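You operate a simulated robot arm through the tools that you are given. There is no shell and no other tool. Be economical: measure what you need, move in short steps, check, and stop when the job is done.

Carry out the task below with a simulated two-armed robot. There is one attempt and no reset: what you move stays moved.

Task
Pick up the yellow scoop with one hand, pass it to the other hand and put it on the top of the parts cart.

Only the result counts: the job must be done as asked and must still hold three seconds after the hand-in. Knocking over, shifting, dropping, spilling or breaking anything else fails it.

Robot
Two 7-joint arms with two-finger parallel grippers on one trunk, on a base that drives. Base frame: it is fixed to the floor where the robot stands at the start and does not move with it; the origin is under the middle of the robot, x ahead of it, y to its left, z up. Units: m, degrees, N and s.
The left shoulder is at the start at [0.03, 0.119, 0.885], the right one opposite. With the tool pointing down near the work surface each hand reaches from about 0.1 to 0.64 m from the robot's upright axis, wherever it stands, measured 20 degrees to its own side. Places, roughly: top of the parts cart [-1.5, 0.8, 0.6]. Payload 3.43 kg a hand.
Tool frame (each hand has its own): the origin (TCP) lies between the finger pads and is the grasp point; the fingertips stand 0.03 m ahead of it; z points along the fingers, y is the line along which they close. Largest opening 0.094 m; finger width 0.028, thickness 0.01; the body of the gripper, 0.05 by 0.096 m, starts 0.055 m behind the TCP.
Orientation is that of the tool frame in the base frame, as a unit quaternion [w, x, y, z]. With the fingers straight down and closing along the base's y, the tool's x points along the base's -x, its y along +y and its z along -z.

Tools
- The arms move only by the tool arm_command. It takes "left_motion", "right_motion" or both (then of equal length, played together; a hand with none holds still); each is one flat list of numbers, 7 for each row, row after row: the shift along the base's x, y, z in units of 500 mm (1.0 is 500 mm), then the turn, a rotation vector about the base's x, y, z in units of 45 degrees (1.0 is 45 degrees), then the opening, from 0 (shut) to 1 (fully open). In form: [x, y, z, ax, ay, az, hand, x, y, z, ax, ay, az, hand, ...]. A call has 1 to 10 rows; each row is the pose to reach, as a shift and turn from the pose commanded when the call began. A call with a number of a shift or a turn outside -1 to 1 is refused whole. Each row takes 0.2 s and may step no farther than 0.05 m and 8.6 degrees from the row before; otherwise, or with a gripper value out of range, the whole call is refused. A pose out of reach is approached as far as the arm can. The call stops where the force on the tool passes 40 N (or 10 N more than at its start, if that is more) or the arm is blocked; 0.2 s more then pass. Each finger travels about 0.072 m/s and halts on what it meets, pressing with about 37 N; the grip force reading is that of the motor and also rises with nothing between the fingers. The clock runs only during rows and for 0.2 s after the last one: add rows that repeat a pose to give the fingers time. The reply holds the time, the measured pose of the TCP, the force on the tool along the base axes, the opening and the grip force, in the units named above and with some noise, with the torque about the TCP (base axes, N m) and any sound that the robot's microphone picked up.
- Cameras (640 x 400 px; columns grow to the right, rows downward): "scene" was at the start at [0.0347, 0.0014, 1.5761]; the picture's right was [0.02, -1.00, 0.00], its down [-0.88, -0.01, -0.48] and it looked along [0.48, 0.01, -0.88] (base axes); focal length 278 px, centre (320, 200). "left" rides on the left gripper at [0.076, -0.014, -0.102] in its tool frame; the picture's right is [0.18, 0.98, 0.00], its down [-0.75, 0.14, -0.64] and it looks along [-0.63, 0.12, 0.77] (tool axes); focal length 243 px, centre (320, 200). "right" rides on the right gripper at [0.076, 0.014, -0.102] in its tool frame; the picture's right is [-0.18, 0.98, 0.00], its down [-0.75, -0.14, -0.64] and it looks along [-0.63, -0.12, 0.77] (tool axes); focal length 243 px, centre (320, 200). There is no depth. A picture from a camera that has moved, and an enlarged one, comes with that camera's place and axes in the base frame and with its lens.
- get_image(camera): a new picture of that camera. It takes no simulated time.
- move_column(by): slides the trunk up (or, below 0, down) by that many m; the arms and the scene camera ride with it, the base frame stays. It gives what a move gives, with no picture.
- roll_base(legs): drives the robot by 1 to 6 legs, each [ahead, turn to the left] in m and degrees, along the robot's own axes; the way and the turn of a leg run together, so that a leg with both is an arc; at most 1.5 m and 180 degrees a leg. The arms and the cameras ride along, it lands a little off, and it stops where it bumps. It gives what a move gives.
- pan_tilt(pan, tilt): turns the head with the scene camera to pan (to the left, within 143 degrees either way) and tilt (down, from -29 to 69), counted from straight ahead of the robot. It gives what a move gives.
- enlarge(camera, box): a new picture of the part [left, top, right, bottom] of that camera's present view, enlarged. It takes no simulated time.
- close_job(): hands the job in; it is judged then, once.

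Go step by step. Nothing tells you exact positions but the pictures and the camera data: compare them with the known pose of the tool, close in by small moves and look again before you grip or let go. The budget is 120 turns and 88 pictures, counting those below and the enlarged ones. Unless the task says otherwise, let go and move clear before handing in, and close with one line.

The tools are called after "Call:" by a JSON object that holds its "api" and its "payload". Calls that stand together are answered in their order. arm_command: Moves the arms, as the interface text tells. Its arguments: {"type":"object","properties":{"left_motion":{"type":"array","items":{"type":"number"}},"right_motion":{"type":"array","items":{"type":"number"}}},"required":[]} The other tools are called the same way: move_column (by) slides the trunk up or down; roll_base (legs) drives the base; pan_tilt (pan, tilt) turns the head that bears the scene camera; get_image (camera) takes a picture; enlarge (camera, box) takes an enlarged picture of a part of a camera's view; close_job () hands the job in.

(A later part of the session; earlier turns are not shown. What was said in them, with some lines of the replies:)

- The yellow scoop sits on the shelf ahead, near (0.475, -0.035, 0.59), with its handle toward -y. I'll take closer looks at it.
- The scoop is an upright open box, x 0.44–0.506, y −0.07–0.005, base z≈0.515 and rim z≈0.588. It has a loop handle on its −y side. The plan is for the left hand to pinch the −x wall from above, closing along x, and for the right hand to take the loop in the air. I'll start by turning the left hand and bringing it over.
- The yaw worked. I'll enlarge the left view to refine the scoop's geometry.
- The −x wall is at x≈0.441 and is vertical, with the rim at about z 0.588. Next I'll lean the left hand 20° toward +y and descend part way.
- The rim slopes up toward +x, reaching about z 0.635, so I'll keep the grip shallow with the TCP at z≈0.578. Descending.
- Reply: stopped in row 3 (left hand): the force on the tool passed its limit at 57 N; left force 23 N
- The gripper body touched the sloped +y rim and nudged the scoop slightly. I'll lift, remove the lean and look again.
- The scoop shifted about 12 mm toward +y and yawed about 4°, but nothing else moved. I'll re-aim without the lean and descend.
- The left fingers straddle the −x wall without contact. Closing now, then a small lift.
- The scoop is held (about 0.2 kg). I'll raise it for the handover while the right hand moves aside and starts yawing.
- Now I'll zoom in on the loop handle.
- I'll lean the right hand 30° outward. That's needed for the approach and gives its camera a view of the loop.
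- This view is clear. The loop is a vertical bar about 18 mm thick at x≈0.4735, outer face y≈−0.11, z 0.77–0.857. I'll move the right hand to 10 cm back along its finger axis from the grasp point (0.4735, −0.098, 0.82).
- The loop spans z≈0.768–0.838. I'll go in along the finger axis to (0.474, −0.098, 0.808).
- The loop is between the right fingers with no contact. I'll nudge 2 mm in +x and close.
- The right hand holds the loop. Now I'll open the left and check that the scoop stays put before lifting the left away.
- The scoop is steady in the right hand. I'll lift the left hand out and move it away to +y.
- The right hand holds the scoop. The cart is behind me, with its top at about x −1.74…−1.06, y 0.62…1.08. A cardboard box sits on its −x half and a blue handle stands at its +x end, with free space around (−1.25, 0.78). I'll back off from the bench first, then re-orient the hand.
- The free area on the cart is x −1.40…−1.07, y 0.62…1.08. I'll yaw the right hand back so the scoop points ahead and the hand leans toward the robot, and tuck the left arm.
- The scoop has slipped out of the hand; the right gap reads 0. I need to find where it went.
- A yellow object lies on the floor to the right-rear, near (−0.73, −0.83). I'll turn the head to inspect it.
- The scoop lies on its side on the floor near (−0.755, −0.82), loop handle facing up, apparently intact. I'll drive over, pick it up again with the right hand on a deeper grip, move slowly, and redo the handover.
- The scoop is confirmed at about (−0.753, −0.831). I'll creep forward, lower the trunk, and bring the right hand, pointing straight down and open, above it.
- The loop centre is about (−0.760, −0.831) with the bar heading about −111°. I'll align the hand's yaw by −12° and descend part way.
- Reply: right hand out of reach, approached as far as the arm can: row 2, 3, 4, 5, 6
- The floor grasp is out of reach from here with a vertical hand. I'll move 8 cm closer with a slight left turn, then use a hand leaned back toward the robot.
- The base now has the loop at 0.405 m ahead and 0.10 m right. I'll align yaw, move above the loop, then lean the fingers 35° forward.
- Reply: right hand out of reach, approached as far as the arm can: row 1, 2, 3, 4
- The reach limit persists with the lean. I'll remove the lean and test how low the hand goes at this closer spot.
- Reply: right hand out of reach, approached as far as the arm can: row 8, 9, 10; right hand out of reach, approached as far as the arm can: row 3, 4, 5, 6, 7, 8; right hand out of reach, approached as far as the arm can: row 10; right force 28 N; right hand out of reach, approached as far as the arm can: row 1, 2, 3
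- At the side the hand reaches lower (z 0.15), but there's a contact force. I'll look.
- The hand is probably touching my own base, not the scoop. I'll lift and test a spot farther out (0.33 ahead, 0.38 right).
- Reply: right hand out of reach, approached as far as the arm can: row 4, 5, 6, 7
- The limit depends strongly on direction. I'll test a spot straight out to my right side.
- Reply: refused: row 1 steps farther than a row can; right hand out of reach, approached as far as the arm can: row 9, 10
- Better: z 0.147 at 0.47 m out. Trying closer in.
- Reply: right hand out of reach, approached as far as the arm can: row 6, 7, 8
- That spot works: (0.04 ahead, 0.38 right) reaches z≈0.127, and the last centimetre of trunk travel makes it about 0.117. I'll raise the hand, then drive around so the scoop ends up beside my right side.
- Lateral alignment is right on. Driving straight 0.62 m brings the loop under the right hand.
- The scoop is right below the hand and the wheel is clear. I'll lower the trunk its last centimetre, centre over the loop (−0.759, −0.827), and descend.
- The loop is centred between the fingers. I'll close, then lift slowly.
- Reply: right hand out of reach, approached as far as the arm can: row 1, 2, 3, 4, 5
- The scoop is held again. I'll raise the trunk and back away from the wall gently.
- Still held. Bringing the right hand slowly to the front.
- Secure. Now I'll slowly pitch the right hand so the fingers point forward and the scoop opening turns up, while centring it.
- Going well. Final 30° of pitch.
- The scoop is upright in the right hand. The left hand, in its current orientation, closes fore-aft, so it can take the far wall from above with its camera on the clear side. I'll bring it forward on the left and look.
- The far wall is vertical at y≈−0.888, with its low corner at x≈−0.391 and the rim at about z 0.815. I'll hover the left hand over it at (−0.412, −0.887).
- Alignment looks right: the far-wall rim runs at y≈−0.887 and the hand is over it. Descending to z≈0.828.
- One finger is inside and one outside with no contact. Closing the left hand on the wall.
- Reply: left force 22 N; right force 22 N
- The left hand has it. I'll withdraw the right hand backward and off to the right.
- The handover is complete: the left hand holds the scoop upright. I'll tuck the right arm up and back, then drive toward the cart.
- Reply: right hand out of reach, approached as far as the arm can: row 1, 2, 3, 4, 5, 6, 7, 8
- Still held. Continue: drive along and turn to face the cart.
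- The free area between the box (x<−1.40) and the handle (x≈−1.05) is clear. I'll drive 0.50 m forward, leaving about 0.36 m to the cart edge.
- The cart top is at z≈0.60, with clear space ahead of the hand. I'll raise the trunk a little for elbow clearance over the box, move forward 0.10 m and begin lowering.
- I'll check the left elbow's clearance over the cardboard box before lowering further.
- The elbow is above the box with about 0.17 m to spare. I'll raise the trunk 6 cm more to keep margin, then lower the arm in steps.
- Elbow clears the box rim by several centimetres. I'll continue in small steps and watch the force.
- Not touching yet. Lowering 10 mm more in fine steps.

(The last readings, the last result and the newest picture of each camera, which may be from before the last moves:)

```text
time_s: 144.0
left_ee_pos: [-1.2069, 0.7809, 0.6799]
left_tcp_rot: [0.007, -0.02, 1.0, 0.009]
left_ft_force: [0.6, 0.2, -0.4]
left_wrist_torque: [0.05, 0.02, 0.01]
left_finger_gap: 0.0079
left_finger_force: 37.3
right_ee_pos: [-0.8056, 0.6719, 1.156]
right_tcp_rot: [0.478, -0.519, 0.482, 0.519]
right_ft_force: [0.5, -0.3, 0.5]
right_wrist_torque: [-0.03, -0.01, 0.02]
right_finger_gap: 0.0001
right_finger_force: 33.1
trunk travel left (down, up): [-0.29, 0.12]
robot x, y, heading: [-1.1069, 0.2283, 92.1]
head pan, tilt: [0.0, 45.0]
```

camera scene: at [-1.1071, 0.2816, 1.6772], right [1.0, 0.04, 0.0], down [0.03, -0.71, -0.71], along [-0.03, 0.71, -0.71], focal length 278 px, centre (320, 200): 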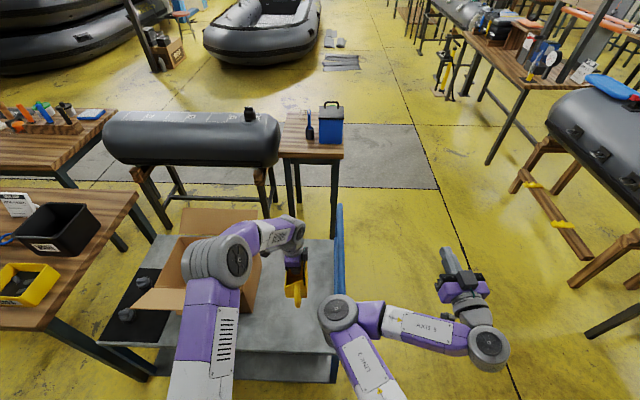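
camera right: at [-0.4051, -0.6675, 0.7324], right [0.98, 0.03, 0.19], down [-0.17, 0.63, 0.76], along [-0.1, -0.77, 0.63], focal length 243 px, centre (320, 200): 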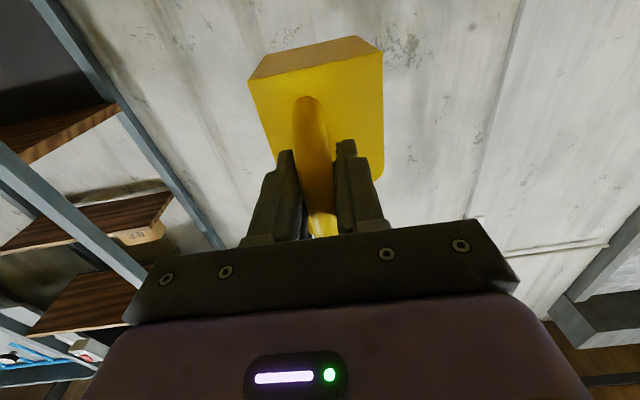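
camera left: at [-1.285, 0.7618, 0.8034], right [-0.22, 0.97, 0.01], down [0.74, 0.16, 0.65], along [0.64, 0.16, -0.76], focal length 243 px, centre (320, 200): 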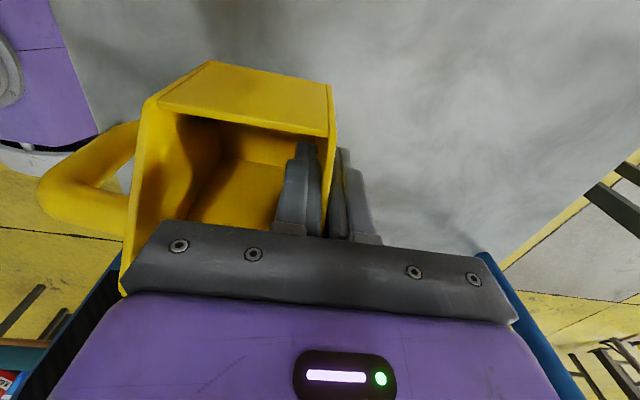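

Call:
{"api": "arm_command", "payload": {"left_motion": [0, 0, -0.004, 0, 0, 0, 0, 0, 0, -0.008, 0, 0, 0, 0, 0, 0, -0.012, 0, 0, 0, 0, 0, 0, -0.016, 0, 0, 0, 0]}}

```text
time_s: 145.0
left_ee_pos: [-1.2057, 0.7814, 0.6739]
left_tcp_rot: [0.007, -0.02, 1.0, 0.01]
left_ft_force: [-1.0, 0.3, 7.0]
left_wrist_torque: [-0.49, -0.26, -0.01]
left_finger_gap: 0.008
left_finger_force: 37.0
right_ee_pos: [-0.8069, 0.6713, 1.1569]
right_tcp_rot: [0.478, -0.518, 0.484, 0.519]
right_ft_force: [0.2, 0.0, 0.5]
right_wrist_torque: [-0.03, -0.01, 0.01]
right_finger_gap: 0.0
right_finger_force: 33.1
trunk travel left (down, up): [-0.29, 0.12]
robot x, y, heading: [-1.1074, 0.2283, 92.1]
head pan, tilt: [0.0, 45.0]
```

Contact: 7 N upward. I'll press 1 mm more, then open gently.

Call:
{"api": "arm_command", "payload": {"left_motion": [0, 0, -0.003, 0, 0, 0, 0, 0, 0, -0.003, 0, 0, 0, 0.1, 0, 0, -0.003, 0, 0, 0, 0.2, 0, 0, -0.003, 0, 0, 0, 0.35, 0, 0, -0.003, 0, 0, 0, 0.35]}}

Call:
{"api": "get_image", "payload": {"camera": "left"}}

```text
time_s: 146.2
left_ee_pos: [-1.2067, 0.782, 0.671]
left_tcp_rot: [0.007, -0.02, 1.0, 0.01]
left_ft_force: [0.8, 0.8, 11.9]
left_wrist_torque: [-0.18, -0.39, 0.06]
left_finger_gap: 0.0329
left_finger_force: 0.1
right_ee_pos: [-0.8067, 0.6708, 1.1557]
right_tcp_rot: [0.478, -0.518, 0.484, 0.519]
right_ft_force: [-0.1, -0.3, -0.2]
right_wrist_torque: [0.02, 0.0, -0.01]
right_finger_gap: 0.0
right_finger_force: 32.7
trunk travel left (down, up): [-0.29, 0.12]
robot x, y, heading: [-1.1045, 0.2293, 92.0]
head pan, tilt: [0.0, 45.0]
```

```text
6 pictures are left
camera left: at [-1.2841, 0.7622, 0.7713], right [-0.22, 0.97, 0.02], down [0.74, 0.16, 0.66], along [0.64, 0.16, -0.76], focal length 243 px, centre (320, 200)
```

left: 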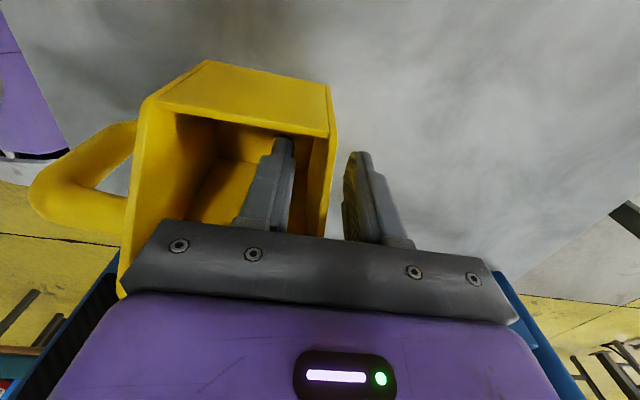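

Fingers are open; the palm edge is lightly touching the tall lip. I'll go straight up and back away, checking the scoop.

Call:
{"api": "arm_command", "payload": {"left_motion": [0, 0, 0.01, 0, 0, 0, 0.35, 0, 0, 0.03, 0, 0, 0, 0.35, 0, 0, 0.06, 0, 0, 0, 0.35, 0, 0, 0.1, 0, 0, 0, 0.35, 0, 0, 0.15, 0, 0, 0, 0.35, 0, 0, 0.2, 0, 0, 0, 0.35, 0, 0, 0.26, 0, 0, 0, 0.35, 0, 0, 0.32, 0, 0, 0, 0.35, 0, 0, 0.38, 0, 0, 0, 0.35, 0, 0, 0.44, 0, 0, 0, 0.35]}}

Call:
{"api": "get_image", "payload": {"camera": "left"}}

Call:
{"api": "enlarge", "payload": {"camera": "scene", "box": [120, 210, 360, 360]}}

```text
time_s: 148.4
left_ee_pos: [-1.2085, 0.7818, 0.891]
left_tcp_rot: [0.007, -0.02, 1.0, 0.009]
left_ft_force: [0.1, 0.1, 0.3]
left_wrist_torque: [0.0, 0.01, 0.0]
left_finger_gap: 0.0331
left_finger_force: 0.1
right_ee_pos: [-0.8074, 0.6721, 1.1555]
right_tcp_rot: [0.479, -0.518, 0.484, 0.518]
right_ft_force: [-0.4, 1.5, -0.5]
right_wrist_torque: [0.01, 0.01, 0.02]
right_finger_gap: 0.0
right_finger_force: 32.9
trunk travel left (down, up): [-0.29, 0.12]
robot x, y, heading: [-1.103, 0.232, 92.0]
head pan, tilt: [0.0, 45.0]
```

```text
5 pictures are left
camera left: at [-1.286, 0.7627, 0.9907], right [-0.22, 0.97, 0.01], down [0.74, 0.16, 0.66], along [0.64, 0.16, -0.76], focal length 243 px, centre (320, 200)
```

left: 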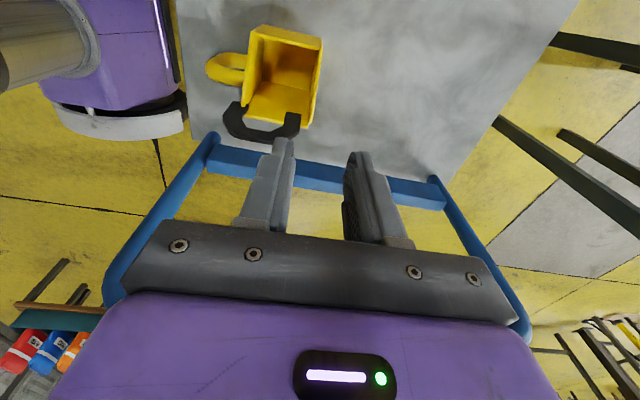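

```text
2.67 times, centred on (240, 285) of scene
camera zoom: at [-1.107, 0.2805, 1.7373], right [1.0, 0.04, 0.0], down [0.03, -0.71, -0.71], along [-0.03, 0.71, -0.71], focal length 740 px, centre (533, -27)
```

zoom: 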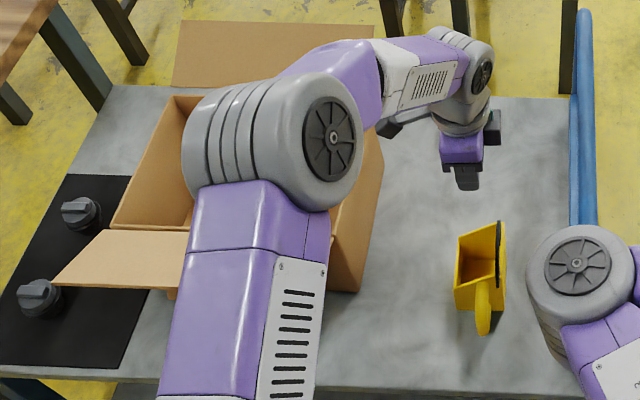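

The scoop stands upright on the cart top, both hands are clear and the cart's other items are undisturbed. Handing in.

Call:
{"api": "close_job", "payload": {}}

```text
The job is handed in.
```

The yellow scoop is standing upright on top of the parts cart and both hands are clear of it. It fell to the floor once: the right hand lost it after the first handover. I picked it up with the right hand and passed it to the left, which set it on the cart.
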